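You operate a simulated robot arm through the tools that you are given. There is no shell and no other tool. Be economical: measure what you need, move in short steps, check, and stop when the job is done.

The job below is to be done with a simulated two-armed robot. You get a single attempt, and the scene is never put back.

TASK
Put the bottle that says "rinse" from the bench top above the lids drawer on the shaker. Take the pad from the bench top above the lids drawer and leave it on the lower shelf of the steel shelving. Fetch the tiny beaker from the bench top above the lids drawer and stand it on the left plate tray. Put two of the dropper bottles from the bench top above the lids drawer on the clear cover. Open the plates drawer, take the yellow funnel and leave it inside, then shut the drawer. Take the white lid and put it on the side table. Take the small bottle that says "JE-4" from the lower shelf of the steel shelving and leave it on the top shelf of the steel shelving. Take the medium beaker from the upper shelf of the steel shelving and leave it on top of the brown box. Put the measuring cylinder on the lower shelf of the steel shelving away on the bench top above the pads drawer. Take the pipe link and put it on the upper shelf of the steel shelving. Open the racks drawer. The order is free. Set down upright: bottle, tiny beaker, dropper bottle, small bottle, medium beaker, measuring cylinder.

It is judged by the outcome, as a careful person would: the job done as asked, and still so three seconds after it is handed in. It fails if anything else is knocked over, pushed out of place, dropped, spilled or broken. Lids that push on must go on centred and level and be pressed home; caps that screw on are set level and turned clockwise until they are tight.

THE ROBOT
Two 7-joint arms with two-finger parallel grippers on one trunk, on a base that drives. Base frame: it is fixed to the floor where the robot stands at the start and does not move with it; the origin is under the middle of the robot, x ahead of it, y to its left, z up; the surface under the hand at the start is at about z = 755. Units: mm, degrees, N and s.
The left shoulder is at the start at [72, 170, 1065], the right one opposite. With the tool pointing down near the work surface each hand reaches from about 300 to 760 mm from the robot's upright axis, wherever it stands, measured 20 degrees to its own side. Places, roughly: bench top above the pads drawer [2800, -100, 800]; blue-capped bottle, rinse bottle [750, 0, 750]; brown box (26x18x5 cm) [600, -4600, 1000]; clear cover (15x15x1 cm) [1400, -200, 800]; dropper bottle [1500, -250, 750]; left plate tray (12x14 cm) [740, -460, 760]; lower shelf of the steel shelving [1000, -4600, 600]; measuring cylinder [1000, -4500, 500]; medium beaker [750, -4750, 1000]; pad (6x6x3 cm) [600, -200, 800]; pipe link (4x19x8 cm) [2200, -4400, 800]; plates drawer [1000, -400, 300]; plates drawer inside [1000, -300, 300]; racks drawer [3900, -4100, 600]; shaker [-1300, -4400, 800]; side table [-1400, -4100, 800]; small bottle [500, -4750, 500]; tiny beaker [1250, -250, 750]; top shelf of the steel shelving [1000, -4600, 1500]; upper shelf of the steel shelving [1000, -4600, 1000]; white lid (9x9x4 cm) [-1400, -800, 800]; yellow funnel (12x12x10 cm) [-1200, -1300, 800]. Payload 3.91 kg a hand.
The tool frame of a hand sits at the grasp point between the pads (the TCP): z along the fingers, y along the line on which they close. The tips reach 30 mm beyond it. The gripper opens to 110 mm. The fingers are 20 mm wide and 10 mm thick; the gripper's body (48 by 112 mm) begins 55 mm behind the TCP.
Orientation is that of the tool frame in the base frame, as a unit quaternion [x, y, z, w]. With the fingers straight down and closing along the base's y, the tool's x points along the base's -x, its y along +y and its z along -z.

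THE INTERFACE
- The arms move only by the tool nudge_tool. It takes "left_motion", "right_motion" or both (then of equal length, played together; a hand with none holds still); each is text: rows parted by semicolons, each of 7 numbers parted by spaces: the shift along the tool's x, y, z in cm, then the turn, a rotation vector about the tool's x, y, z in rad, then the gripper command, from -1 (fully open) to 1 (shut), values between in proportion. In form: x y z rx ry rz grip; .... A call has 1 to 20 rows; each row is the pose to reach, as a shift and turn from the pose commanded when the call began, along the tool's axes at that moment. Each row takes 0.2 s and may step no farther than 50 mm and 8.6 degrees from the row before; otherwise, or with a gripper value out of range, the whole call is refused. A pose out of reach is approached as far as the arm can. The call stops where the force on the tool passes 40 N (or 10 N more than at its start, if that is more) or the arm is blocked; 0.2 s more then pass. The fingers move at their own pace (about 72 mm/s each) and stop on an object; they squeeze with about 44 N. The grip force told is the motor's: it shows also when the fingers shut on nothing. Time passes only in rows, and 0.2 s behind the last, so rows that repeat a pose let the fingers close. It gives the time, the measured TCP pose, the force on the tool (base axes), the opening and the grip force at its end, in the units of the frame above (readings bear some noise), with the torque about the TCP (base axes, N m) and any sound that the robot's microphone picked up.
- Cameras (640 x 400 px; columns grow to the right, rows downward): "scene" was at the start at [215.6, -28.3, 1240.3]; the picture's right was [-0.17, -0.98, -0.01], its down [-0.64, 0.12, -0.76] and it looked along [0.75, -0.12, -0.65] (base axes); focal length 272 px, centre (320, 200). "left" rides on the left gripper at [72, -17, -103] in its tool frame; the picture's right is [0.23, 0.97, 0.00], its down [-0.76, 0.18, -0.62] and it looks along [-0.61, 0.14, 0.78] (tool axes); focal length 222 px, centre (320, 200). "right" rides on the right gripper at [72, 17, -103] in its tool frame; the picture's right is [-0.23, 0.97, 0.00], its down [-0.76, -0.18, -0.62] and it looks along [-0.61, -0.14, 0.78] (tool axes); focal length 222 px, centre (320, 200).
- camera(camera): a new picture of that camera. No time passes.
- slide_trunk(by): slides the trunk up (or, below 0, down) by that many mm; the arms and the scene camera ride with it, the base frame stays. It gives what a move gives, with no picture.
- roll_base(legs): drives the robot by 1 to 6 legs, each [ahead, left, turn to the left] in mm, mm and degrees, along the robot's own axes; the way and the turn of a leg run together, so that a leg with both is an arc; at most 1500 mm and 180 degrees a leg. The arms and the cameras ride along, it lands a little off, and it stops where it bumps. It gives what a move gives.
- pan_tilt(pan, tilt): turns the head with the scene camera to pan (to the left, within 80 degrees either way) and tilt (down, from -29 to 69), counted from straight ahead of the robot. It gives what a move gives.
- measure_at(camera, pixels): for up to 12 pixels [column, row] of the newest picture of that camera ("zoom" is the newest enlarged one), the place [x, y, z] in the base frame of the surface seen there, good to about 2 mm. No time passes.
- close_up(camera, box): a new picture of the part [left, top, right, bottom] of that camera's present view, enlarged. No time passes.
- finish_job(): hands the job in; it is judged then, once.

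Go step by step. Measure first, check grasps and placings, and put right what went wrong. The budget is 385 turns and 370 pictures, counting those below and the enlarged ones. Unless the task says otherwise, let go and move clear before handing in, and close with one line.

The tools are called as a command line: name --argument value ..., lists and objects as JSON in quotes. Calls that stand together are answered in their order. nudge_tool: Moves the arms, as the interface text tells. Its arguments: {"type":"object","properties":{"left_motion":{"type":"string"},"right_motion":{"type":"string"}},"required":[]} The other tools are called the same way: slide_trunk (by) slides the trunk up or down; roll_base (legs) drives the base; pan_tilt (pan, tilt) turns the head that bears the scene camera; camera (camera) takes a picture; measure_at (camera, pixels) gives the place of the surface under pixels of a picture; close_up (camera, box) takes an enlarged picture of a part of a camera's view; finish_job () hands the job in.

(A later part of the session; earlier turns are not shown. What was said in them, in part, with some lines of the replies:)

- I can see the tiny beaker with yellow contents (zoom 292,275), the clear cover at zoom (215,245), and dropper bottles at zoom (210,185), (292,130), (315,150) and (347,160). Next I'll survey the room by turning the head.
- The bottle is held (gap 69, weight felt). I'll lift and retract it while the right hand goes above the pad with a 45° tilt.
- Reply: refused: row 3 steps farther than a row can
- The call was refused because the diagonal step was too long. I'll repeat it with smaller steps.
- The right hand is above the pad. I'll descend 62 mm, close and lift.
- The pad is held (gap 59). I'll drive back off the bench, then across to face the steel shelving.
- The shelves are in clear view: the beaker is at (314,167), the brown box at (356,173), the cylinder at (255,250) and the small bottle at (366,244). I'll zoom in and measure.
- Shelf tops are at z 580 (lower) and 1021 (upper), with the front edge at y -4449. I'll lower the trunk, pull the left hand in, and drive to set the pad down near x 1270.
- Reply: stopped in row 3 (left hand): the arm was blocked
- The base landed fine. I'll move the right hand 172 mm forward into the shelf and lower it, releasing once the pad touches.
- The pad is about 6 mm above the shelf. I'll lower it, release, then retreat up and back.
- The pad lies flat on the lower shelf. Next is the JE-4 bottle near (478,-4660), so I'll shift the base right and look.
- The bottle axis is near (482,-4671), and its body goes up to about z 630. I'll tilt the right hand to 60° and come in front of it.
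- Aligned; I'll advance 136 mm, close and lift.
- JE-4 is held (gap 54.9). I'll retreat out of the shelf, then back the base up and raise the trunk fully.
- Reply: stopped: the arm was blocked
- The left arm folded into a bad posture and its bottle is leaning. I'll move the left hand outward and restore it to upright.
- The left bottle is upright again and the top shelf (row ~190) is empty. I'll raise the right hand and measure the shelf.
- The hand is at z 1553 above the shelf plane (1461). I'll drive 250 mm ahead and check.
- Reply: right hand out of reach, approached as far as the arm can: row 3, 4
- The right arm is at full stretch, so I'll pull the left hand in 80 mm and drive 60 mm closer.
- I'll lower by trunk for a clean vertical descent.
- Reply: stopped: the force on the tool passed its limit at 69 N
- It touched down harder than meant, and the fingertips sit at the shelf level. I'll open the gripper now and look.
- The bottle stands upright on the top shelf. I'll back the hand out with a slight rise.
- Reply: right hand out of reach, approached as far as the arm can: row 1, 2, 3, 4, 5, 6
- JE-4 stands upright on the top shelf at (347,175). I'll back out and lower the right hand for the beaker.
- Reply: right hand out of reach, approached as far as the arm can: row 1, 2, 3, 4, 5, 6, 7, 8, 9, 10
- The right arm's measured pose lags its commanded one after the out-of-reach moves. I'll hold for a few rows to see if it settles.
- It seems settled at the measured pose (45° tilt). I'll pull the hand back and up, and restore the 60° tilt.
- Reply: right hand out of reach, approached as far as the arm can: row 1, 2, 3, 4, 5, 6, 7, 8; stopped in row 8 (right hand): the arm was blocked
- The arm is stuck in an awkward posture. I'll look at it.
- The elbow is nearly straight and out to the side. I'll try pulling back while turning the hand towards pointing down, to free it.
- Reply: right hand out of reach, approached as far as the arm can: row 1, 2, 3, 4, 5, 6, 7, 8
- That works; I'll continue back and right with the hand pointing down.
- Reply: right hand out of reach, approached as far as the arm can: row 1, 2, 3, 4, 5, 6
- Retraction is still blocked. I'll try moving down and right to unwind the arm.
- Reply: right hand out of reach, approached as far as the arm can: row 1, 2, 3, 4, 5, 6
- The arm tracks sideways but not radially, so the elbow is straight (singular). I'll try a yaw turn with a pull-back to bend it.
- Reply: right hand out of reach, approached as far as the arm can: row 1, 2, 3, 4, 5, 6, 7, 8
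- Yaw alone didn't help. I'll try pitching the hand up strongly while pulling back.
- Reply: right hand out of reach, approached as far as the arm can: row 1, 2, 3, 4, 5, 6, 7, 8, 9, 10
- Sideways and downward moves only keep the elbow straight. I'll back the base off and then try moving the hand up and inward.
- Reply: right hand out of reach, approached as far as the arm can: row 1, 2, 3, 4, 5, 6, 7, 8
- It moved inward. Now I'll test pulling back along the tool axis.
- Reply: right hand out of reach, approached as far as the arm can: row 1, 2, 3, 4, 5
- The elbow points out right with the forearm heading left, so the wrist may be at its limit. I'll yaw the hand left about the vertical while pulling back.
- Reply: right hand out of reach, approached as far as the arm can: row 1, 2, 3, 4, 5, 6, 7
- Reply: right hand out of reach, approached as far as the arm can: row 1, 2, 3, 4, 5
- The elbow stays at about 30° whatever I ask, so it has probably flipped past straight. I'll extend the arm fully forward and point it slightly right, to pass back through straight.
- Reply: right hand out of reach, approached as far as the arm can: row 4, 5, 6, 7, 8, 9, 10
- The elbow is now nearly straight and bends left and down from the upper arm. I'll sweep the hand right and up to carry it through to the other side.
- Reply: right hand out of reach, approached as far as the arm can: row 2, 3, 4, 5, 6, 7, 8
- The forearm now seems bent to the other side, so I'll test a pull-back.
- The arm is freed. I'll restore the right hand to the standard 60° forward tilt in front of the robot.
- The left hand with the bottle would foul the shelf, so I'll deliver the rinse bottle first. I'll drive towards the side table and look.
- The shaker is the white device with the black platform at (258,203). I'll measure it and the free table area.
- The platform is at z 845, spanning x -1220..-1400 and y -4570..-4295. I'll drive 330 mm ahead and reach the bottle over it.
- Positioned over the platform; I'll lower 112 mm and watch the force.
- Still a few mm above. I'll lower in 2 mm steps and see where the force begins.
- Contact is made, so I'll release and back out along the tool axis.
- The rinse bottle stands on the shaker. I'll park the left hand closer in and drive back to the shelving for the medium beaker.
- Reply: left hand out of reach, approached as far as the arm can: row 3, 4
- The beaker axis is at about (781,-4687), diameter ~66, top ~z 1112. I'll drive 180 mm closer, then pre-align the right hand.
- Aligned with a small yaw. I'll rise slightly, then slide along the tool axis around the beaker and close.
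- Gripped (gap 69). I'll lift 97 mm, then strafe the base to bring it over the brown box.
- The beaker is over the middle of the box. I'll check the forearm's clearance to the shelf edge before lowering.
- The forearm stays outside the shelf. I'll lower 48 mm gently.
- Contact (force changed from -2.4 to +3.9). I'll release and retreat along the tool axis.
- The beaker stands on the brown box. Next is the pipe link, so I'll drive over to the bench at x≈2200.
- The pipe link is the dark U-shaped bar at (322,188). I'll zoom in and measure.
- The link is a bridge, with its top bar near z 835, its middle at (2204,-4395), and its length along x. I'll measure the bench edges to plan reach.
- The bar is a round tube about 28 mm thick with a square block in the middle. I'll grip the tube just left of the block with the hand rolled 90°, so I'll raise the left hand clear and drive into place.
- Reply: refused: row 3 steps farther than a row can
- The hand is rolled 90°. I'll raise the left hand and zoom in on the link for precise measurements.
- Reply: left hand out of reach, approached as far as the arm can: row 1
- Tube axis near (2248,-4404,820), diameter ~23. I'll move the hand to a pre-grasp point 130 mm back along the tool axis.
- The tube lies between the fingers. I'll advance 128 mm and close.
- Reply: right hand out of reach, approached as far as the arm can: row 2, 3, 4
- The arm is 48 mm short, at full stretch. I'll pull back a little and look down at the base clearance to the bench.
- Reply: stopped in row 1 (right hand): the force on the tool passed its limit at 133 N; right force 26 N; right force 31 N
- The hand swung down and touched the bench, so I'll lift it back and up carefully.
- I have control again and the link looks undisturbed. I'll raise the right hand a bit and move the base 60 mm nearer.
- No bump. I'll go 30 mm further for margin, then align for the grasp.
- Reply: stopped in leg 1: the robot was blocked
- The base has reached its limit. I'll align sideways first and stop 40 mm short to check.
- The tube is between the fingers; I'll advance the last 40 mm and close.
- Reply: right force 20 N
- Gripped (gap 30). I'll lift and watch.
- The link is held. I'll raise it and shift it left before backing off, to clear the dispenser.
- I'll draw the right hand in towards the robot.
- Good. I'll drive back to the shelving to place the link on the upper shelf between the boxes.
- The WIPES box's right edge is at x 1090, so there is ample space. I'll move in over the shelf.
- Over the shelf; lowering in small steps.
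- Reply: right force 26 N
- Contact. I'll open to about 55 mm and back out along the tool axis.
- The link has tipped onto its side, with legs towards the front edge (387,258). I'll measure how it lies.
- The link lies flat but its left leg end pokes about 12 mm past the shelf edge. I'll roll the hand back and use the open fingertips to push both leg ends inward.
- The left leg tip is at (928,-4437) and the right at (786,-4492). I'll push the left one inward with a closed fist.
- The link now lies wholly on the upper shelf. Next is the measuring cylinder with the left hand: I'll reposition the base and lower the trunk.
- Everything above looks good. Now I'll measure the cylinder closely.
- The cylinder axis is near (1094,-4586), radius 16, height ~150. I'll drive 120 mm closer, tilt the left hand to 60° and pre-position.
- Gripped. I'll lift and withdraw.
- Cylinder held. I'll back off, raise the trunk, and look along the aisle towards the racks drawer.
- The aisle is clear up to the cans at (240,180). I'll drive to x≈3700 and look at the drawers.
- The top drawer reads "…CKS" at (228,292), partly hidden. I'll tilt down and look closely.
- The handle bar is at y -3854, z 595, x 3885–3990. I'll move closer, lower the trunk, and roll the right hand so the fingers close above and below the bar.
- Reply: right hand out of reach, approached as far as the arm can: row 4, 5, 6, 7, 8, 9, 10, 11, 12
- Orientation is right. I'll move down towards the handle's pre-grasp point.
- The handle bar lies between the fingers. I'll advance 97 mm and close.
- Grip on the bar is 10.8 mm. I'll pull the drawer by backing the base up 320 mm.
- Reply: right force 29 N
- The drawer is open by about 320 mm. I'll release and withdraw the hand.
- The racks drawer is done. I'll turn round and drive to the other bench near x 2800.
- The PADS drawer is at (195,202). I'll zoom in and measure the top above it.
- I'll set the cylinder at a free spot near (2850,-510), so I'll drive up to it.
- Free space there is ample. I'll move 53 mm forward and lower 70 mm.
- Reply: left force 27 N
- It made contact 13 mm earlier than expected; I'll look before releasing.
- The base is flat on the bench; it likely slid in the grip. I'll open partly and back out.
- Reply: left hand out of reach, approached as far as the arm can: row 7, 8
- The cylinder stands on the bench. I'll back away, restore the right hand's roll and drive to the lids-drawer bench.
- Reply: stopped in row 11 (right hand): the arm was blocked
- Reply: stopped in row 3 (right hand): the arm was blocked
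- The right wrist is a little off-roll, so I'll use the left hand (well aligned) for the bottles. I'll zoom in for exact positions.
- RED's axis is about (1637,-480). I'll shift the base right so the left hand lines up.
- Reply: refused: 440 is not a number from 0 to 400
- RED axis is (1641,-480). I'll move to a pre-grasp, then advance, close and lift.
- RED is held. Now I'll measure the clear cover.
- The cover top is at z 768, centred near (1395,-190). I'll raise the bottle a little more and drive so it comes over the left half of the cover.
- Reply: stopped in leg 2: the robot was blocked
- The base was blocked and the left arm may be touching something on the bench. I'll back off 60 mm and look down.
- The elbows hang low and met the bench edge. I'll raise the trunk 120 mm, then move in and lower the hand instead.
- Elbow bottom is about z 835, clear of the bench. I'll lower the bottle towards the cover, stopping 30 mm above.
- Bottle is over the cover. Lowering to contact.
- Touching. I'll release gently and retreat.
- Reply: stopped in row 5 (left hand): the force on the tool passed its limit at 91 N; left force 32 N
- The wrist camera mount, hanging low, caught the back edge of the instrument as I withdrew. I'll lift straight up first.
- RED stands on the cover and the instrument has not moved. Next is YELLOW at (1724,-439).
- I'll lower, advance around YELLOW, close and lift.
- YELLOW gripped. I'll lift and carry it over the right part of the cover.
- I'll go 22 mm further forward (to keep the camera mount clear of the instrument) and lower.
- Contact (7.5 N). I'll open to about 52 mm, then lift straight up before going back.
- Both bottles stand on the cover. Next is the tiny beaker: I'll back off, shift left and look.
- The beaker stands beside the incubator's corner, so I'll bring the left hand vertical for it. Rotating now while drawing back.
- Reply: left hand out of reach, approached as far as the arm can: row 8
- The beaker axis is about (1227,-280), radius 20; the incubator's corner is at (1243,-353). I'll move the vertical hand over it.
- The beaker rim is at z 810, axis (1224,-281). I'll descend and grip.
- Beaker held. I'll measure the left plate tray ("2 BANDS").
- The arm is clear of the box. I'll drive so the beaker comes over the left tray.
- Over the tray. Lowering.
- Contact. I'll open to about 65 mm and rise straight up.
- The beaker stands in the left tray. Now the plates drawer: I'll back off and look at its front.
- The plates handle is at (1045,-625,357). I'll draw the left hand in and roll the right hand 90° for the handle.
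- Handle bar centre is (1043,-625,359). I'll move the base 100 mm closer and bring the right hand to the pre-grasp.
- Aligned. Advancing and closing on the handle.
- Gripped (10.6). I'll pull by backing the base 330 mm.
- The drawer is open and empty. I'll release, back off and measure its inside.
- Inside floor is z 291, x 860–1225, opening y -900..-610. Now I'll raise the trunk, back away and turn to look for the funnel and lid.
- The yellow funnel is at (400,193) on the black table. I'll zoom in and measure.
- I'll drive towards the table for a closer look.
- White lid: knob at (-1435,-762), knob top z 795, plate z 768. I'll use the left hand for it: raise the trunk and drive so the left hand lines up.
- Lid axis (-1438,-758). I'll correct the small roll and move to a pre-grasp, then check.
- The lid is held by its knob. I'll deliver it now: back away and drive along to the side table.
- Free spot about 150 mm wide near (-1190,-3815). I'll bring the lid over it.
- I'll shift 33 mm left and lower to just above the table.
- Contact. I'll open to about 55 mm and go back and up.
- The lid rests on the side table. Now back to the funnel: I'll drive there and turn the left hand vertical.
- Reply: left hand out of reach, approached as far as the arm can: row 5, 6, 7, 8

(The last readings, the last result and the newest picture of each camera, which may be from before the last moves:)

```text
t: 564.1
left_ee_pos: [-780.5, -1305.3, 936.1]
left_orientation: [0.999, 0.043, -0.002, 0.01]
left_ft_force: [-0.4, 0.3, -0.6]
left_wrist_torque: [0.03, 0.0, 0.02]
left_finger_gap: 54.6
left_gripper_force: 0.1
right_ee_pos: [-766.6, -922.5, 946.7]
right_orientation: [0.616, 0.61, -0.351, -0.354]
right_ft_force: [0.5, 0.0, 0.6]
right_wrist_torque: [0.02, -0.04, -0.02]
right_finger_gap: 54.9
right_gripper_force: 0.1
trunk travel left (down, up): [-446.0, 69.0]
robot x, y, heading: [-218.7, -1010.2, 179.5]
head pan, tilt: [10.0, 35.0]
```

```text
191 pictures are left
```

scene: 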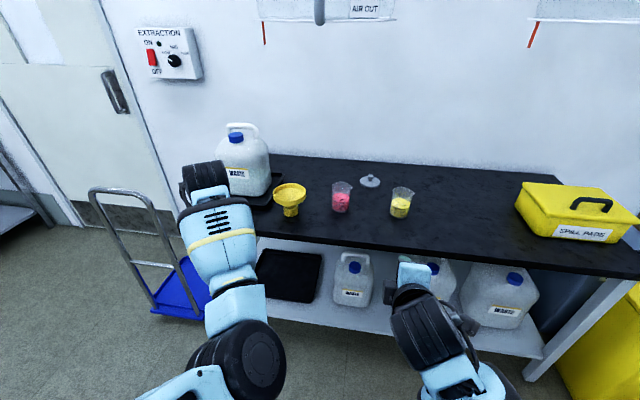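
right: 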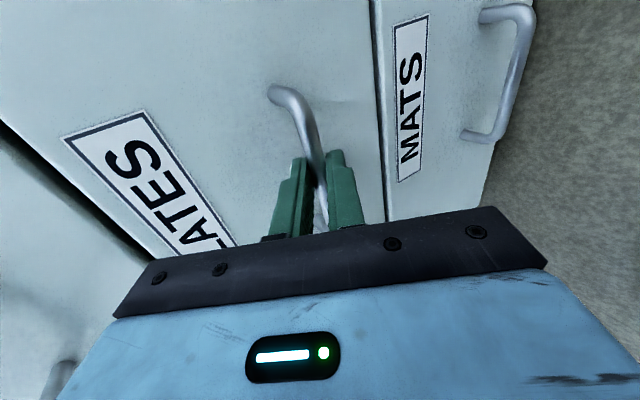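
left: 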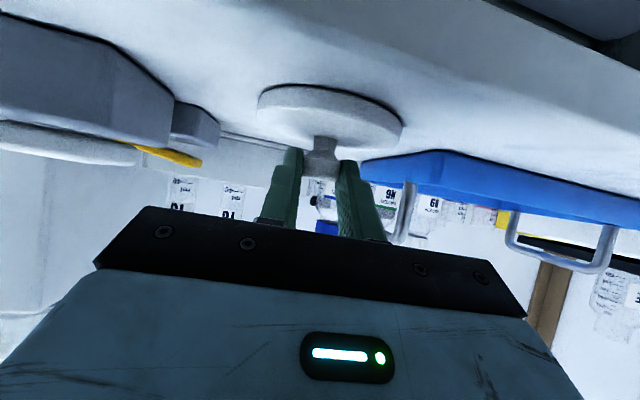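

close_up --camera "scene" --box '[250, 160, 370, 240]'

measure_at --camera "zoom" --pixels '[[215, 150], [130, 150], [300, 150], [215, 195], [215, 125], [215, 250], [210, 285], [132, 165], [297, 170]]'

```text
5.00 times, centred on (310, 200) of scene
```

zoom: 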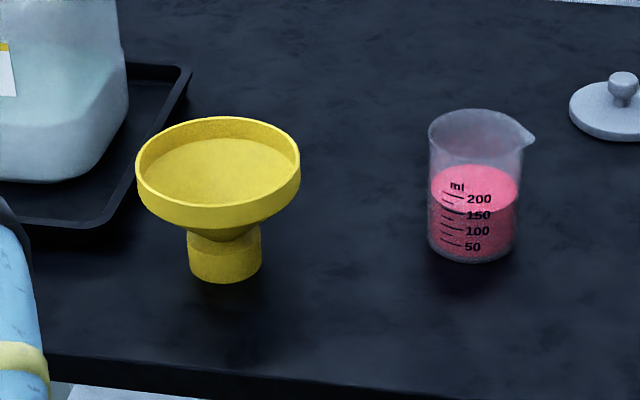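

```text
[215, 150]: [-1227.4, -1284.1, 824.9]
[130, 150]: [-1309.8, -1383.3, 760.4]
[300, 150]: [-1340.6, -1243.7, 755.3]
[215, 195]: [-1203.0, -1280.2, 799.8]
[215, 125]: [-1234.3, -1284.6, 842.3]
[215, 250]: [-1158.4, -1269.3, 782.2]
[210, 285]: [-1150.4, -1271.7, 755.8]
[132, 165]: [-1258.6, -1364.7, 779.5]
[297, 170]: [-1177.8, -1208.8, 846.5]
```

The funnel's right rim wall is at about (-1181,-1212), rim top z 847. I'll position the vertical left hand over it.

roll_base --legs '[[0, -92, 0.3], [400, 0, 0]]'

camera --camera "left"

```text
t: 567.6
left_ee_pos: [-1183.0, -1219.1, 938.2]
left_orientation: [0.999, 0.048, -0.002, 0.01]
left_ft_force: [-0.6, 0.1, 0.2]
left_wrist_torque: [-0.02, -0.02, -0.02]
left_finger_gap: 55.0
left_gripper_force: 0.0
right_ee_pos: [-1172.3, -837.0, 946.1]
right_orientation: [0.613, 0.613, -0.352, -0.353]
right_ft_force: [-0.4, 0.0, 0.0]
right_wrist_torque: [0.04, 0.02, -0.02]
right_finger_gap: 55.1
right_gripper_force: 0.1
trunk travel left (down, up): [-446.0, 69.0]
robot x, y, heading: [-623.9, -921.7, -179.8]
head pan, tilt: [10.0, 35.0]
```

```text
189 pictures are left
```

left: 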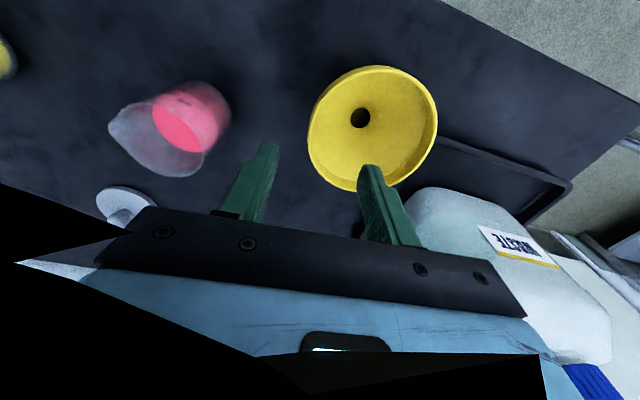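

measure_at --camera "left" --pixels '[[360, 118], [311, 130], [310, 120], [374, 68], [436, 120], [340, 186], [395, 68], [316, 150]]'

```text
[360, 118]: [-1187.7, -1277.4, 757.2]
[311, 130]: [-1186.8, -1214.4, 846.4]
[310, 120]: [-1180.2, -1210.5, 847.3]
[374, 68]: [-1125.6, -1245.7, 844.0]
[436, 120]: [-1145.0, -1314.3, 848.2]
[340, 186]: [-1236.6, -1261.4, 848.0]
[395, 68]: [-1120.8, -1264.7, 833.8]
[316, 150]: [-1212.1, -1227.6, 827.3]
```

The wall is at y -1213; I'll shift 6 mm, descend 82 mm and close on the rim.

nudge_tool --left_motion "0 -0.6 3 0 0 0 0; 0 -0.6 6 0 0 0 0; 0 -0.6 8.2 0 0 0 0; 0 -0.6 8.2 0 0 0 1; 0 -0.6 8.2 0 0 0 1; 0 -0.6 8.2 0 0 0 1; 0 -0.6 8.2 0 0 0 1; 0 -0.6 7 0 0 0 1; 0 -0.6 3 0 0 0 1; 0 -0.6 -1 0 0 0 1; 0 -0.6 -5 0 0 0 1"

camera --camera "left"

camera --camera "scene"

```text
t: 570.0
left_ee_pos: [-1193.5, -1233.1, 976.8]
left_orientation: [0.998, 0.057, 0.001, 0.017]
left_ft_force: [-0.6, 0.4, -0.9]
left_wrist_torque: [0.04, -0.02, -0.01]
left_finger_gap: 3.4
left_gripper_force: 43.8
left hand out of reach, approached as far as the arm can: row 11
right_ee_pos: [-1173.7, -836.6, 946.9]
right_orientation: [0.613, 0.613, -0.351, -0.353]
right_ft_force: [-0.7, 0.1, 0.6]
right_wrist_torque: [-0.01, 0.0, -0.01]
right_finger_gap: 54.9
right_gripper_force: 0.1
trunk travel left (down, up): [-446.0, 69.0]
robot x, y, heading: [-624.5, -924.7, -179.8]
head pan, tilt: [10.0, 35.0]
```

```text
188 pictures are left
```

left: 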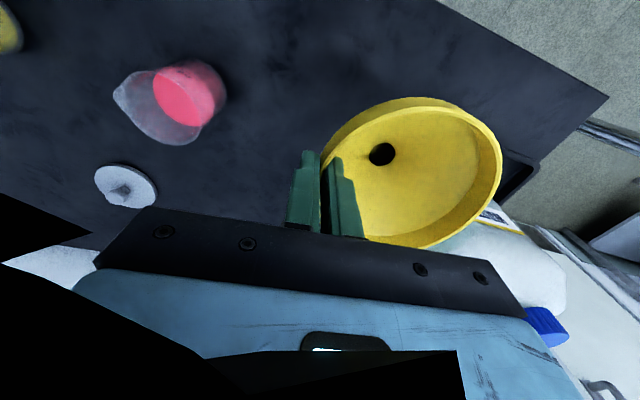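

```text
187 pictures are left
```

scene: 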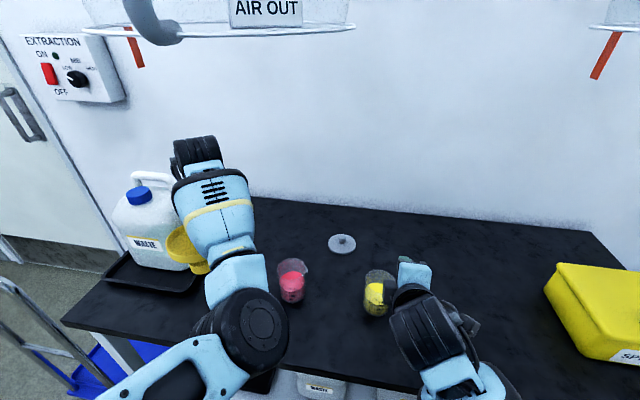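

The funnel is held by its rim (gap 3.4). I'll carry it to the open plates drawer.

roll_base --legs '[[-500, 0, 0], [0, 720, 0], [0, 0, -90], [0, -1480, 0]]'

slide_trunk --by -150

pan_tilt --pan 20 --tilt 45

camera --camera "scene"

```text
t: 595.6
left_ee_pos: [1004.6, -1075.7, 982.4]
left_orientation: [0.749, -0.662, -0.013, 0.009]
left_ft_force: [-0.8, -0.5, -1.1]
left_wrist_torque: [-0.01, -0.03, 0.02]
left_finger_gap: 3.7
left_gripper_force: 43.1
right_ee_pos: [1399.2, -1094.4, 945.9]
right_orientation: [0.867, 0.005, -0.001, -0.498]
right_ft_force: [0.5, 0.7, 0.4]
right_wrist_torque: [-0.04, -0.03, -0.01]
right_finger_gap: 55.1
right_gripper_force: 0.0
trunk travel left (down, up): [-446.0, 69.0]
robot x, y, heading: [1318.2, -1642.6, 90.7]
head pan, tilt: [10.0, 35.0]
```

```text
t: 597.4
left_ee_pos: [991.3, -1094.1, 750.2]
left_orientation: [0.752, -0.653, 0.039, 0.075]
left_ft_force: [-0.4, -0.4, -1.3]
left_wrist_torque: [0.06, -0.05, 0.01]
left_finger_gap: 3.5
left_gripper_force: 43.9
right_ee_pos: [1399.3, -1095.1, 796.6]
right_orientation: [0.866, 0.004, -0.001, -0.5]
right_ft_force: [-0.7, -0.9, 1.3]
right_wrist_torque: [0.04, 0.01, 0.02]
right_finger_gap: 55.1
right_gripper_force: 0.1
trunk travel left (down, up): [-296.0, 219.0]
robot x, y, heading: [1319.7, -1640.8, 90.6]
head pan, tilt: [10.0, 35.0]
```

```text
t: 598.1
left_ee_pos: [992.2, -1093.6, 748.6]
left_orientation: [0.753, -0.653, 0.039, 0.075]
left_ft_force: [-0.3, -0.2, -0.7]
left_wrist_torque: [0.0, -0.09, 0.01]
left_finger_gap: 3.9
left_gripper_force: 43.7
right_ee_pos: [1398.9, -1094.9, 796.4]
right_orientation: [0.867, 0.004, -0.001, -0.499]
right_ft_force: [-0.4, -0.1, -0.1]
right_wrist_torque: [0.01, 0.0, 0.02]
right_finger_gap: 55.2
right_gripper_force: 0.1
trunk travel left (down, up): [-296.0, 219.0]
robot x, y, heading: [1320.2, -1644.0, 90.6]
head pan, tilt: [20.0, 45.0]
```

```text
186 pictures are left
```

scene: 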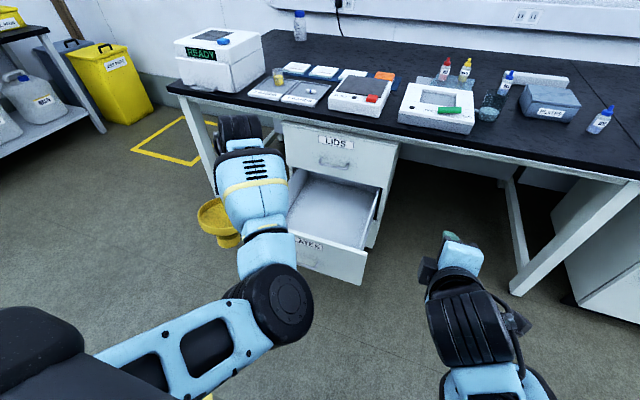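

The left arm drifted slightly; I'll bring the hand to a comfortable spot and make it vertical again.

nudge_tool --left_motion "-1.1 -2.7 -0.35 0.013 -0.04 0.034 1; -2.2 -5.4 -0.7 0.026 -0.08 0.068 1; -3.3 -8 -1.05 0.039 -0.12 0.102 1; -4.4 -10.7 -1.4 0.052 -0.161 0.136 1; -4.4 -10.7 -1.4 0.052 -0.161 0.136 1"

camera --camera "left"

```text
t: 599.3
left_ee_pos: [1091.4, -1028.6, 751.6]
left_orientation: [0.709, -0.705, -0.001, -0.002]
left_ft_force: [-0.4, 0.4, -1.3]
left_wrist_torque: [0.02, -0.06, 0.02]
left_finger_gap: 3.7
left_gripper_force: 43.4
right_ee_pos: [1399.8, -1094.2, 798.3]
right_orientation: [0.867, 0.004, -0.001, -0.499]
right_ft_force: [0.9, 0.0, 0.7]
right_wrist_torque: [-0.01, -0.01, -0.03]
right_finger_gap: 55.0
right_gripper_force: 0.0
trunk travel left (down, up): [-296.0, 219.0]
robot x, y, heading: [1317.8, -1645.2, 90.6]
head pan, tilt: [20.0, 45.0]
```

```text
185 pictures are left
```

left: 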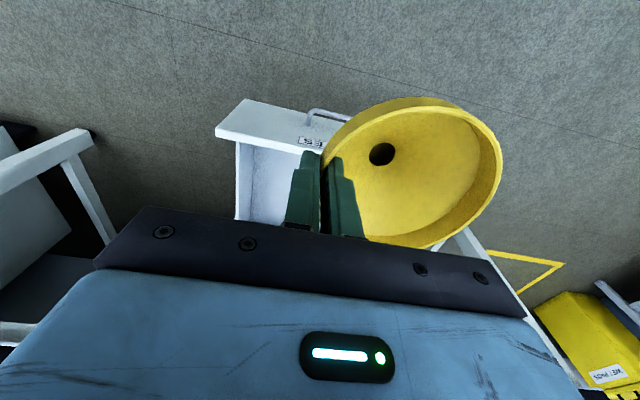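

Vertical now. I'll move over the open drawer and then lower the trunk.

roll_base --legs '[[262, 0, -0.6]]'

slide_trunk --by -150

camera --camera "scene"

camera --camera "left"

```text
t: 601.1
left_ee_pos: [1096.9, -772.2, 748.0]
left_orientation: [-0.705, 0.71, 0.0, -0.002]
left_ft_force: [-0.2, 0.2, -0.2]
left_wrist_torque: [-0.05, -0.07, 0.0]
left_finger_gap: 3.7
left_gripper_force: 43.6
right_ee_pos: [1403.1, -836.6, 796.8]
right_orientation: [0.867, 0.0, 0.002, -0.499]
right_ft_force: [-0.2, 0.3, 0.1]
right_wrist_torque: [0.02, -0.05, -0.02]
right_finger_gap: 55.0
right_gripper_force: 0.1
trunk travel left (down, up): [-296.0, 219.0]
robot x, y, heading: [1317.3, -1386.0, 89.7]
head pan, tilt: [20.0, 45.0]
```

```text
t: 602.9
left_ee_pos: [1083.8, -773.6, 571.7]
left_orientation: [0.709, -0.705, 0.009, 0.024]
left_ft_force: [-0.4, -0.7, -1.4]
left_wrist_torque: [-0.01, -0.06, -0.02]
left_finger_gap: 3.7
left_gripper_force: 43.2
right_ee_pos: [1402.9, -838.8, 646.5]
right_orientation: [0.867, 0.0, 0.001, -0.498]
right_ft_force: [0.8, 0.7, 0.3]
right_wrist_torque: [0.0, 0.0, 0.0]
right_finger_gap: 54.5
right_gripper_force: 0.1
trunk travel left (down, up): [-146.0, 369.0]
robot x, y, heading: [1316.4, -1386.4, 89.9]
head pan, tilt: [20.0, 45.0]
```

```text
184 pictures are left
```

scene: 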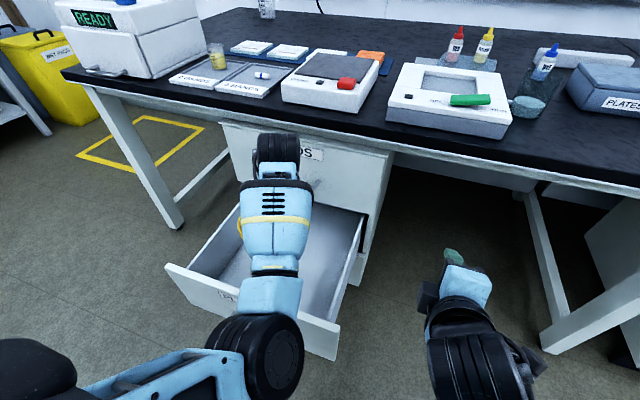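

```text
183 pictures are left
```

left: 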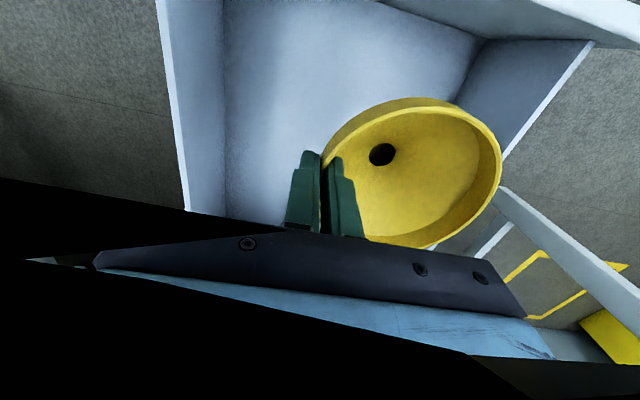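

measure_at --camera "scene" --pixels '[[260, 350], [235, 330], [280, 290], [290, 380], [315, 320], [190, 280]]'

```text
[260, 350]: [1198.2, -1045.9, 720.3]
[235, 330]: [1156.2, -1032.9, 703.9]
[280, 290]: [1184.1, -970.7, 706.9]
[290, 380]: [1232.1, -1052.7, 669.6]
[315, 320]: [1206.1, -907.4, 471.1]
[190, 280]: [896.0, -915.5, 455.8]
```

The forearm would come close to the drawer front when lowered; backing 50 mm gives more clearance. Then I'll lower 110 mm and check.

roll_base --legs '[[-48, 0, 0]]'

slide_trunk --by -100

camera --camera "scene"

camera --camera "left"

```text
t: 603.8
left_ee_pos: [1083.1, -818.7, 572.3]
left_orientation: [0.709, -0.704, 0.009, 0.022]
left_ft_force: [-0.9, 0.0, -0.7]
left_wrist_torque: [0.0, -0.09, -0.01]
left_finger_gap: 3.4
left_gripper_force: 43.6
right_ee_pos: [1404.2, -886.4, 646.3]
right_orientation: [0.867, 0.0, 0.001, -0.498]
right_ft_force: [0.3, 0.1, -0.2]
right_wrist_torque: [-0.02, -0.01, -0.01]
right_finger_gap: 55.1
right_gripper_force: 0.0
trunk travel left (down, up): [-146.0, 369.0]
robot x, y, heading: [1317.5, -1432.3, 89.9]
head pan, tilt: [20.0, 45.0]
```

```text
t: 605.1
left_ee_pos: [1070.2, -817.3, 435.7]
left_orientation: [0.713, -0.698, 0.026, 0.053]
left_ft_force: [-0.3, 0.7, -0.7]
left_wrist_torque: [0.01, -0.07, -0.02]
left_finger_gap: 3.5
left_gripper_force: 43.0
right_ee_pos: [1403.8, -886.6, 547.0]
right_orientation: [0.867, -0.001, 0.001, -0.499]
right_ft_force: [-0.2, 1.1, -0.2]
right_wrist_torque: [0.01, -0.03, -0.02]
right_finger_gap: 54.6
right_gripper_force: 0.2
trunk travel left (down, up): [-46.0, 469.0]
robot x, y, heading: [1317.3, -1435.2, 89.8]
head pan, tilt: [20.0, 45.0]
```

```text
182 pictures are left
```

scene: 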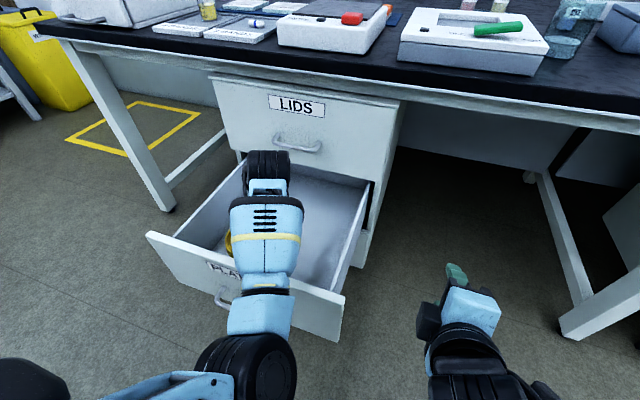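

```text
181 pictures are left
```

left: 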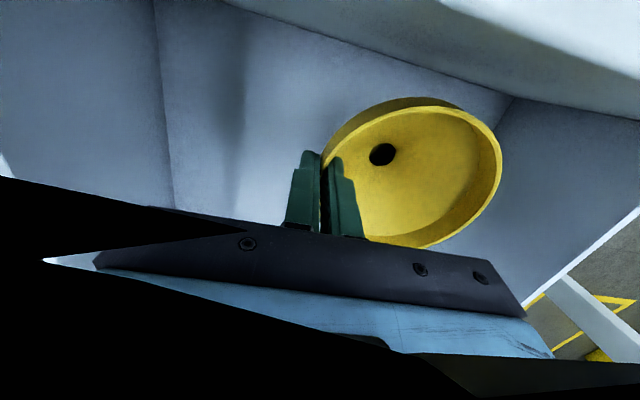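

measure_at --camera "scene" --pixels '[[262, 285], [258, 320], [232, 325], [290, 325], [235, 300], [300, 290], [245, 355], [210, 265]]'

```text
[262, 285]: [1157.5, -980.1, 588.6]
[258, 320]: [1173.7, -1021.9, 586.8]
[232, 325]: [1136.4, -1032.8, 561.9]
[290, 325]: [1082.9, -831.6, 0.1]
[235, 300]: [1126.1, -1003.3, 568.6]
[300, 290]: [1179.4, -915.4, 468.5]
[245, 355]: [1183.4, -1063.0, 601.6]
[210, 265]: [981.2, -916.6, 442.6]
```

I'll lower the last part with the arm alone while correcting the small tilt, watching force.

nudge_tool --left_motion "0 0 1.3 0 -0.04 0 1; 0 0 2.6 0 -0.08 0 1; 0 0 3.6 0 -0.11 0 1; 0 0 3.6 0 -0.11 0 1"

camera --camera "left"

camera --camera "scene"

```text
t: 606.1
left_ee_pos: [1073.4, -820.0, 402.2]
left_orientation: [0.711, -0.703, -0.013, 0.009]
left_ft_force: [-0.2, 0.5, -1.2]
left_wrist_torque: [-0.03, -0.05, -0.01]
left_finger_gap: 3.3
left_gripper_force: 43.5
right_ee_pos: [1402.8, -886.1, 545.6]
right_orientation: [0.867, 0.0, 0.001, -0.499]
right_ft_force: [0.1, 0.0, -0.9]
right_wrist_torque: [-0.01, -0.01, 0.02]
right_finger_gap: 55.1
right_gripper_force: 0.0
trunk travel left (down, up): [-46.0, 469.0]
robot x, y, heading: [1315.2, -1437.1, 90.0]
head pan, tilt: [20.0, 45.0]
```

```text
180 pictures are left
```

left: 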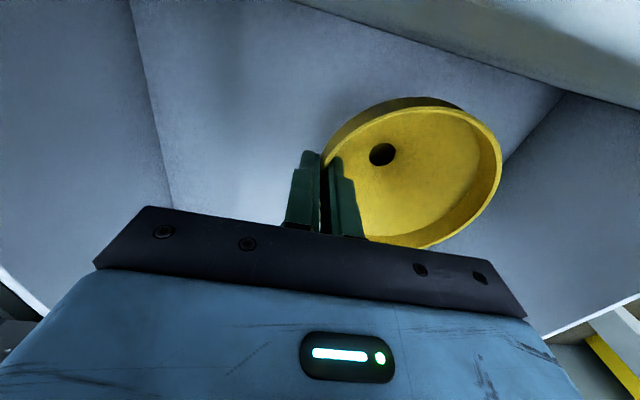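

```text
179 pictures are left
```

scene: 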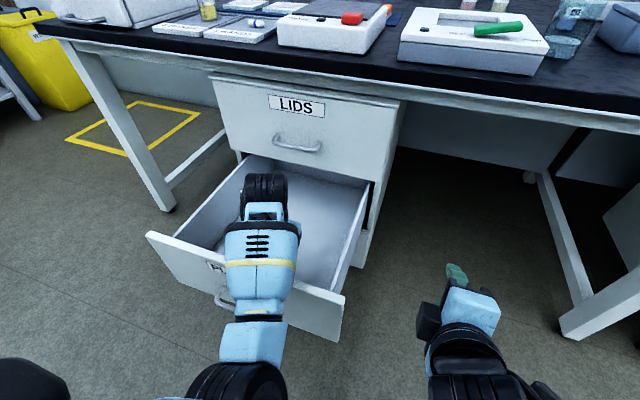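

nudge_tool --left_motion "0 0 0.5 0 0 0 1; 0 0 0.8 0 0 0 1; 0 0 1.05 0 0 0 1; 0 0 1.25 0 0 0 1; 0 0 1.25 0 0 0 1"

```text
t: 607.3
left_ee_pos: [1084.5, -819.4, 391.8]
left_orientation: [0.708, -0.706, -0.01, 0.003]
left_ft_force: [1.4, -0.6, 34.3]
left_wrist_torque: [0.0, 1.02, 0.06]
left_finger_gap: 3.8
left_gripper_force: 43.9
right_ee_pos: [1405.0, -886.5, 548.3]
right_orientation: [0.866, 0.0, 0.002, -0.501]
right_ft_force: [-0.6, 0.1, -0.2]
right_wrist_torque: [-0.05, -0.01, -0.01]
right_finger_gap: 55.1
right_gripper_force: 0.0
trunk travel left (down, up): [-46.0, 469.0]
robot x, y, heading: [1318.0, -1431.5, 89.8]
head pan, tilt: [20.0, 45.0]
```

The funnel is on the drawer floor. I'll open and rise straight up.

nudge_tool --left_motion "0 0 -0.2 0 0 0 0.7; 0 0 -0.2 0 0 0 0.4; 0 0 -0.2 0 0 0 0.4; 0 0 -3 0 0 0 0.4; 0 0 -7 0 0 0 0.4; 0 0 -11 0 0 0 0.4; 0 0 -15 0 0 0 0.4"

camera --camera "left"

```text
t: 608.9
left_ee_pos: [1057.1, -783.1, 496.0]
left_orientation: [0.714, -0.7, -0.012, 0.017]
left_ft_force: [-0.6, 0.8, -0.3]
left_wrist_torque: [0.04, 0.03, 0.0]
left_finger_gap: 33.0
left_gripper_force: 0.0
left hand out of reach, approached as far as the arm can: row 5, 6, 7
right_ee_pos: [1403.6, -885.9, 546.8]
right_orientation: [0.867, -0.001, 0.001, -0.499]
right_ft_force: [-0.5, 0.9, 0.5]
right_wrist_torque: [-0.01, -0.02, -0.03]
right_finger_gap: 55.1
right_gripper_force: 0.1
trunk travel left (down, up): [-46.0, 469.0]
robot x, y, heading: [1320.4, -1436.3, 90.0]
head pan, tilt: [20.0, 45.0]
```

```text
178 pictures are left
```

left: 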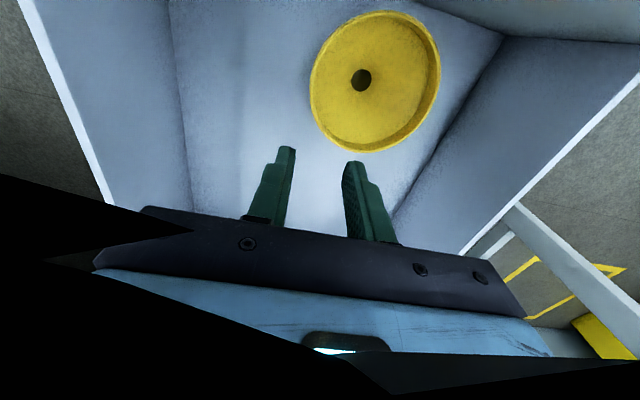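

The funnel stands in the drawer. I'll raise the trunk, back away and line up the right hand to push the drawer shut.

slide_trunk --by 150

roll_base --legs '[[-250, 0, 0], [0, 357, 0]]'

slide_trunk --by -190

pan_tilt --pan 0 --tilt 50

camera --camera "scene"

```text
t: 610.7
left_ee_pos: [1068.8, -779.9, 650.2]
left_orientation: [0.71, -0.705, -0.006, 0.006]
left_ft_force: [0.3, 0.5, -0.2]
left_wrist_torque: [0.0, 0.03, 0.0]
left_finger_gap: 32.9
left_gripper_force: 0.0
right_ee_pos: [1404.2, -885.6, 695.7]
right_orientation: [0.867, 0.0, 0.001, -0.498]
right_ft_force: [0.0, 0.2, -0.1]
right_wrist_torque: [0.01, 0.01, 0.03]
right_finger_gap: 55.1
right_gripper_force: 0.2
trunk travel left (down, up): [-196.0, 319.0]
robot x, y, heading: [1318.5, -1434.6, 90.0]
head pan, tilt: [20.0, 45.0]
```

```text
t: 615.8
left_ee_pos: [708.7, -1027.0, 651.0]
left_orientation: [0.71, -0.705, -0.008, 0.006]
left_ft_force: [0.4, 0.0, 0.1]
left_wrist_torque: [0.02, -0.01, 0.01]
left_finger_gap: 33.3
left_gripper_force: 0.0
right_ee_pos: [1042.2, -1133.6, 696.9]
right_orientation: [0.867, 0.0, 0.001, -0.499]
right_ft_force: [0.8, -0.4, 0.1]
right_wrist_torque: [0.01, 0.0, 0.01]
right_finger_gap: 54.8
right_gripper_force: 0.1
trunk travel left (down, up): [-196.0, 319.0]
robot x, y, heading: [957.7, -1683.1, 90.2]
head pan, tilt: [20.0, 45.0]
```

```text
t: 617.9
left_ee_pos: [697.2, -1026.1, 462.5]
left_orientation: [0.715, -0.699, -0.013, 0.01]
left_ft_force: [0.1, -0.6, 0.6]
left_wrist_torque: [-0.03, 0.04, 0.0]
left_finger_gap: 33.0
left_gripper_force: 0.0
right_ee_pos: [1043.9, -1133.0, 506.8]
right_orientation: [0.867, 0.0, 0.001, -0.499]
right_ft_force: [-0.5, -0.8, 0.4]
right_wrist_torque: [-0.01, -0.01, 0.02]
right_finger_gap: 55.0
right_gripper_force: 0.1
trunk travel left (down, up): [-6.0, 509.0]
robot x, y, heading: [954.8, -1678.1, 90.0]
head pan, tilt: [20.0, 45.0]
```

```text
t: 618.7
left_ee_pos: [698.3, -1027.3, 460.7]
left_orientation: [0.714, -0.7, -0.013, 0.012]
left_ft_force: [0.0, -0.1, 0.4]
left_wrist_torque: [0.03, -0.01, -0.02]
left_finger_gap: 33.1
left_gripper_force: 0.0
right_ee_pos: [1042.6, -1132.7, 506.8]
right_orientation: [0.867, 0.0, 0.001, -0.499]
right_ft_force: [-0.4, 1.1, -0.4]
right_wrist_torque: [0.03, 0.01, -0.01]
right_finger_gap: 55.0
right_gripper_force: 0.1
trunk travel left (down, up): [-6.0, 509.0]
robot x, y, heading: [957.8, -1681.5, 90.0]
head pan, tilt: [0.0, 50.0]
```

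```text
177 pictures are left
```

scene: 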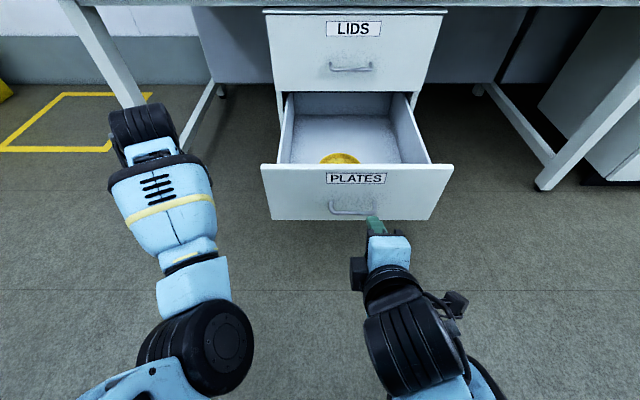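

I'll draw the left hand in, lower the right fist to z 430 and close it.

nudge_tool --left_motion "1.2 0 -0.4 0 -0.087 0 0; 2.4 0 -0.8 0 -0.174 0 0; 3.6 0 -1.2 0 -0.261 0 0; 4.8 0 -1.6 0 -0.348 0 0; 6 0 -2 0 -0.435 0 0; 7.2 0 -2.4 0 -0.522 0 0; 8.4 0 -2.8 0 -0.61 0 0; 9.6 0 -3.2 0 -0.697 0 0; 10.8 0 -3.6 0 -0.784 0 0; 12 0 -4 0 -0.871 0 0; 13 0 -4.4 0 -0.958 0 0" --right_motion "0 2.2 1.3 0 0 0 1; 0 4.4 2.6 0 0 0 1; 0 6.7 3.85 0 0 0 1; 0 6.7 3.85 0 0 0 1; 0 6.7 3.85 0 0 0 1; 0 6.7 3.85 0 0 0 1; 0 6.7 3.85 0 0 0 1; 0 6.7 3.85 0 0 0 1; 0 6.7 3.85 0 0 0 1; 0 6.7 3.85 0 0 0 1; 0 6.7 3.85 0 0 0 1"

roll_base --legs '[[175, 0, 0]]'

camera --camera "scene"

```text
t: 620.8
left_ee_pos: [694.3, -1098.7, 574.0]
left_orientation: [0.622, -0.621, -0.357, -0.315]
left_ft_force: [0.0, 0.0, -0.2]
left_wrist_torque: [0.03, -0.01, -0.04]
left_finger_gap: 55.2
left_gripper_force: 0.1
right_ee_pos: [1043.4, -1134.6, 427.6]
right_orientation: [0.867, 0.0, 0.001, -0.498]
right_ft_force: [-0.2, -0.1, -0.1]
right_wrist_torque: [0.0, 0.01, 0.0]
right_finger_gap: 0.0
right_gripper_force: 38.1
trunk travel left (down, up): [-6.0, 509.0]
robot x, y, heading: [957.4, -1683.4, 89.9]
head pan, tilt: [0.0, 50.0]
stopped in row 10 (left hand): the arm was blocked; the commanded pose is now the measured one
```

```text
t: 622.3
left_ee_pos: [697.2, -924.6, 573.2]
left_orientation: [-0.622, 0.622, 0.356, 0.316]
left_ft_force: [0.5, 0.0, 0.1]
left_wrist_torque: [0.02, -0.01, 0.03]
left_finger_gap: 54.7
left_gripper_force: 0.1
right_ee_pos: [1045.1, -959.3, 428.1]
right_orientation: [0.867, -0.001, 0.001, -0.499]
right_ft_force: [0.0, -0.2, -0.8]
right_wrist_torque: [0.01, -0.02, 0.02]
right_finger_gap: 0.0
right_gripper_force: 37.4
trunk travel left (down, up): [-6.0, 509.0]
robot x, y, heading: [956.4, -1505.9, 89.9]
head pan, tilt: [0.0, 50.0]
```

```text
176 pictures are left
```

scene: 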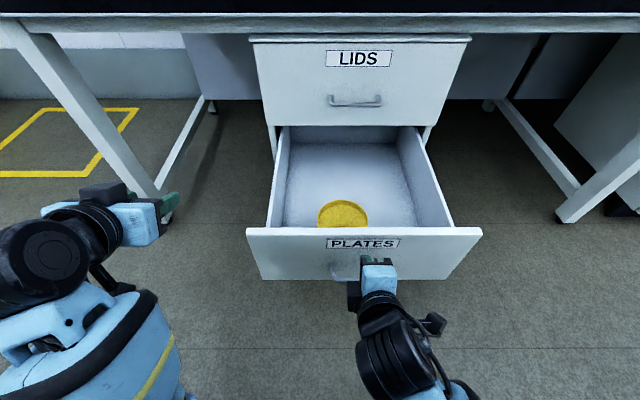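

The fist is just short of the drawer front. I'll push gently with the base first.

roll_base --legs '[[190, 0, 0]]'

camera --camera "scene"

```text
t: 623.9
left_ee_pos: [694.3, -733.9, 574.1]
left_orientation: [0.623, -0.621, -0.358, -0.314]
left_ft_force: [-0.2, -0.3, 0.3]
left_wrist_torque: [0.01, -0.01, 0.03]
left_finger_gap: 55.1
left_gripper_force: 0.0
right_ee_pos: [1043.1, -767.9, 428.8]
right_orientation: [0.867, 0.0, 0.001, -0.498]
right_ft_force: [-0.3, 0.3, 0.2]
right_wrist_torque: [-0.02, 0.01, 0.04]
right_finger_gap: 0.0
right_gripper_force: 37.5
trunk travel left (down, up): [-6.0, 509.0]
robot x, y, heading: [959.7, -1315.5, 90.1]
head pan, tilt: [0.0, 50.0]
```

```text
175 pictures are left
```

scene: 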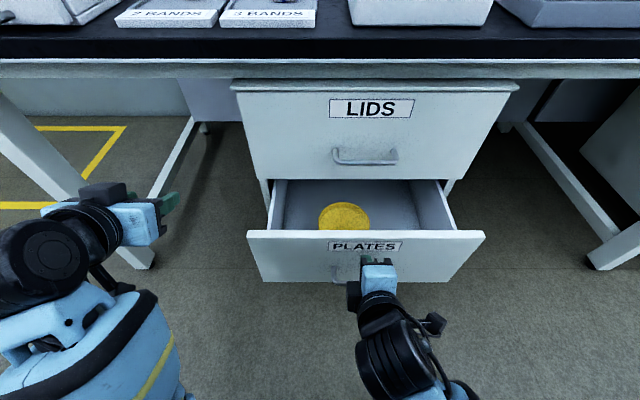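

Closing nicely. I'll push the rest with the arm.

nudge_tool --right_motion "0 -1.7 3 0 0 0 1; 0 -3.4 6 0 0 0 1; 0 -5.1 9 0 0 0 1; 0 -6.8 11.8 0 0 0 1; 0 -7.4 12.8 0 0 0 1; 0 -7.7 13.4 0 0 0 1"

camera --camera "scene"

```text
t: 625.2
left_ee_pos: [695.7, -734.7, 574.9]
left_orientation: [0.622, -0.621, -0.358, -0.316]
left_ft_force: [-0.1, -0.1, 0.1]
left_wrist_torque: [0.03, 0.02, 0.0]
left_finger_gap: 54.8
left_gripper_force: 0.1
right_ee_pos: [1044.2, -619.8, 427.2]
right_orientation: [0.868, 0.001, 0.0, -0.497]
right_ft_force: [2.5, -19.3, 9.9]
right_wrist_torque: [0.15, -0.02, -0.09]
right_finger_gap: 0.0
right_gripper_force: 37.3
trunk travel left (down, up): [-6.0, 509.0]
robot x, y, heading: [952.2, -1313.3, 89.9]
head pan, tilt: [0.0, 50.0]
stopped in row 6 (right hand): the force on the tool passed its limit at 49 N (the readings are from after the stop); the commanded pose is now the measured one
```

```text
174 pictures are left
```

scene: 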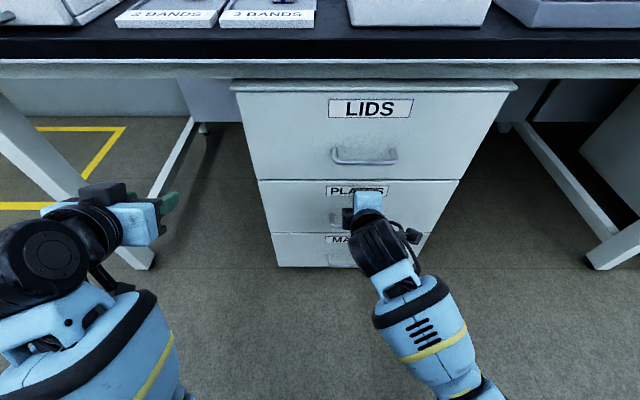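

The drawer looks shut. I'll withdraw the hand, back off and check the drawer and bench.

nudge_tool --right_motion "0 0 -4 0 0 0 1; 0 0 -8 0 0 0 1; 0 0 -12 0 0 0 1"

roll_base --legs '[[-350, 0, 0]]'

slide_trunk --by 320

pan_tilt --pan 0 --tilt 35

camera --camera "scene"

measure_at --camera "scene" --pixels '[[330, 240], [330, 270], [330, 300], [270, 250], [380, 250]]'

```text
t: 626.0
left_ee_pos: [694.6, -734.2, 574.6]
left_orientation: [0.622, -0.621, -0.358, -0.314]
left_ft_force: [0.1, -0.2, 0.7]
left_wrist_torque: [0.01, -0.02, -0.03]
left_finger_gap: 55.2
left_gripper_force: 0.0
right_ee_pos: [1047.3, -724.0, 487.1]
right_orientation: [0.868, 0.001, 0.001, -0.496]
right_ft_force: [0.0, 0.0, -1.1]
right_wrist_torque: [0.0, 0.0, -0.01]
right_finger_gap: 0.0
right_gripper_force: 37.3
trunk travel left (down, up): [-6.0, 509.0]
robot x, y, heading: [956.4, -1318.5, 90.1]
head pan, tilt: [0.0, 50.0]
```

```text
t: 628.2
left_ee_pos: [696.5, -1075.0, 574.3]
left_orientation: [-0.621, 0.622, 0.357, 0.315]
left_ft_force: [0.2, 0.1, 0.8]
left_wrist_torque: [0.01, 0.01, -0.01]
left_finger_gap: 55.3
left_gripper_force: 0.1
right_ee_pos: [1048.5, -1066.3, 486.2]
right_orientation: [0.868, -0.002, 0.002, -0.496]
right_ft_force: [0.4, 0.9, 0.5]
right_wrist_torque: [-0.03, 0.0, 0.03]
right_finger_gap: 0.1
right_gripper_force: 37.8
trunk travel left (down, up): [-6.0, 509.0]
robot x, y, heading: [958.4, -1659.4, 89.9]
head pan, tilt: [0.0, 50.0]
```

```text
t: 631.4
left_ee_pos: [696.6, -1075.1, 894.1]
left_orientation: [-0.62, 0.624, 0.356, 0.317]
left_ft_force: [-0.5, -0.5, -0.1]
left_wrist_torque: [-0.04, 0.0, -0.01]
left_finger_gap: 55.0
left_gripper_force: 0.1
right_ee_pos: [1049.6, -1066.7, 805.5]
right_orientation: [0.868, -0.003, 0.002, -0.496]
right_ft_force: [0.4, 0.9, 0.0]
right_wrist_torque: [-0.03, -0.02, -0.03]
right_finger_gap: 0.1
right_gripper_force: 37.9
trunk travel left (down, up): [-326.0, 189.0]
robot x, y, heading: [958.3, -1659.2, 89.9]
head pan, tilt: [0.0, 50.0]
```

```text
t: 632.2
left_ee_pos: [696.5, -1075.0, 895.2]
left_orientation: [-0.621, 0.623, 0.356, 0.315]
left_ft_force: [-0.5, 0.5, 0.3]
left_wrist_torque: [0.01, -0.02, -0.01]
left_finger_gap: 55.0
left_gripper_force: 0.1
right_ee_pos: [1049.1, -1065.0, 805.8]
right_orientation: [0.869, -0.002, 0.003, -0.495]
right_ft_force: [0.3, -0.6, -0.6]
right_wrist_torque: [0.02, 0.01, -0.01]
right_finger_gap: 0.1
right_gripper_force: 37.6
trunk travel left (down, up): [-326.0, 189.0]
robot x, y, heading: [957.5, -1660.1, 89.8]
head pan, tilt: [0.0, 35.0]
```

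```text
173 pictures are left
```

scene: 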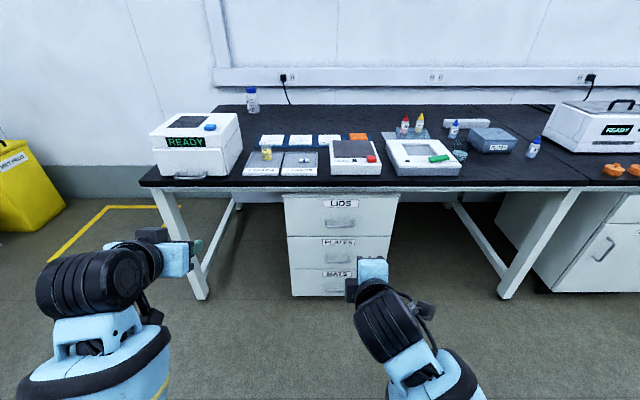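

```text
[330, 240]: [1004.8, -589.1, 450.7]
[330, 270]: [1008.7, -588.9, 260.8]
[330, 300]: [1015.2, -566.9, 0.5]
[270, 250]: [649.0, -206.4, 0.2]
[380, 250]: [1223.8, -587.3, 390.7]
```

The plates drawer front is flush with the others (y -589). I'll zoom for a final check of the bench and the cylinder.

close_up --camera "scene" --box '[230, 100, 560, 210]'

pan_tilt --pan -50 --tilt 15

camera --camera "scene"

```text
1.94 times, centred on (395, 155) of scene
```

zoom: 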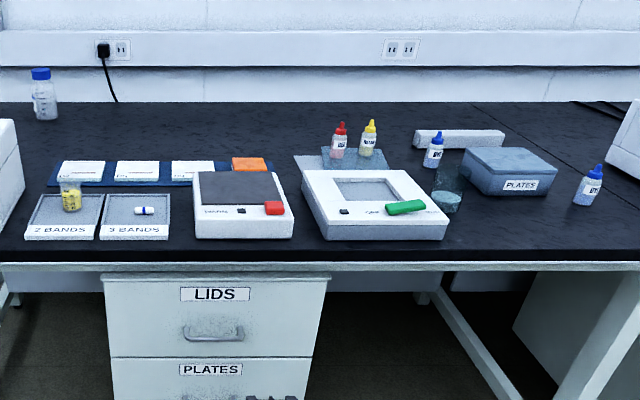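

```text
t: 633.4
left_ee_pos: [696.5, -1075.5, 894.2]
left_orientation: [-0.621, 0.623, 0.357, 0.315]
left_ft_force: [-0.4, -0.6, -0.1]
left_wrist_torque: [0.0, -0.03, -0.02]
left_finger_gap: 55.2
left_gripper_force: 0.0
right_ee_pos: [1049.2, -1066.3, 806.0]
right_orientation: [0.869, -0.002, 0.002, -0.496]
right_ft_force: [-1.1, 0.1, 0.4]
right_wrist_torque: [-0.04, 0.0, -0.03]
right_finger_gap: 0.1
right_gripper_force: 37.0
trunk travel left (down, up): [-326.0, 189.0]
robot x, y, heading: [960.1, -1657.1, 89.6]
head pan, tilt: [-50.0, 15.0]
```

```text
171 pictures are left
```

scene: 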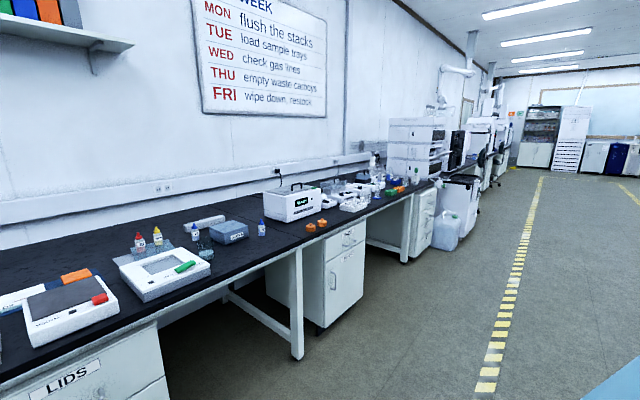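

close_up --camera "scene" --box '[310, 160, 430, 230]'

roll_base --legs '[[0, 0, 180], [600, 0, 0]]'

pan_tilt --pan 0 --tilt 10

close_up --camera "scene" --box '[230, 90, 450, 250]'

```text
5.33 times, centred on (370, 195) of scene
```

zoom: 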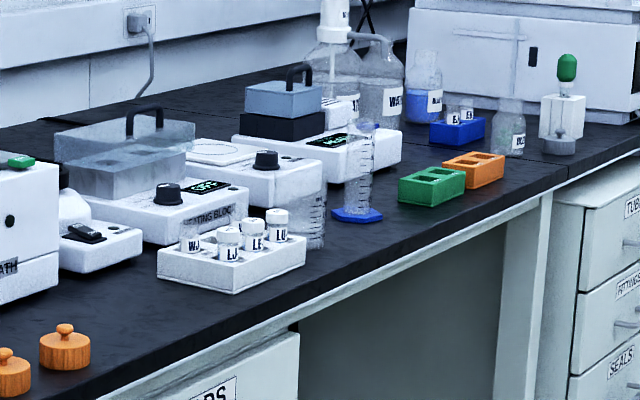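

```text
t: 643.9
left_ee_pos: [1098.0, -2851.2, 894.1]
left_orientation: [0.652, 0.59, -0.332, 0.341]
left_ft_force: [0.1, -0.9, -0.6]
left_wrist_torque: [0.0, -0.01, 0.0]
left_finger_gap: 54.9
left_gripper_force: 0.1
right_ee_pos: [746.4, -2826.4, 805.7]
right_orientation: [0.046, 0.867, -0.495, -0.027]
right_ft_force: [0.3, -0.6, 0.5]
right_wrist_torque: [0.01, 0.0, 0.02]
right_finger_gap: 0.0
right_gripper_force: 37.0
trunk travel left (down, up): [-326.0, 189.0]
robot x, y, heading: [893.5, -2240.3, -96.1]
head pan, tilt: [-50.0, 15.0]
```

```text
t: 645.0
left_ee_pos: [1098.4, -2851.8, 894.3]
left_orientation: [0.653, 0.59, -0.332, 0.341]
left_ft_force: [-0.5, -0.4, -0.1]
left_wrist_torque: [-0.02, 0.01, -0.02]
left_finger_gap: 54.9
left_gripper_force: 0.2
right_ee_pos: [747.4, -2826.1, 805.3]
right_orientation: [0.045, 0.867, -0.496, -0.027]
right_ft_force: [0.3, -0.2, 0.0]
right_wrist_torque: [-0.01, -0.01, 0.0]
right_finger_gap: 0.0
right_gripper_force: 37.9
trunk travel left (down, up): [-326.0, 189.0]
robot x, y, heading: [895.6, -2245.8, -95.7]
head pan, tilt: [0.0, 10.0]
```

```text
2.50 times, centred on (340, 170) of scene
```

zoom: 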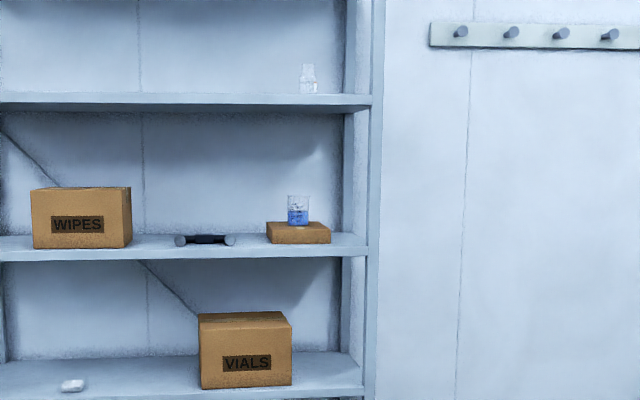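

The latest pictures show the pad, pipe link, beaker on the box, JE-4, the cylinder, both dropper bottles and the tiny beaker in place, and the plates drawer shut. I saw the rinse bottle and lid set down, and the racks drawer open, earlier. I'm handing in.

finish_job

```text
The job is handed in.
```

All the tasks are done and the job is handed in; the pipe link is lying on its side on the upper shelf because it tipped over when I let go.
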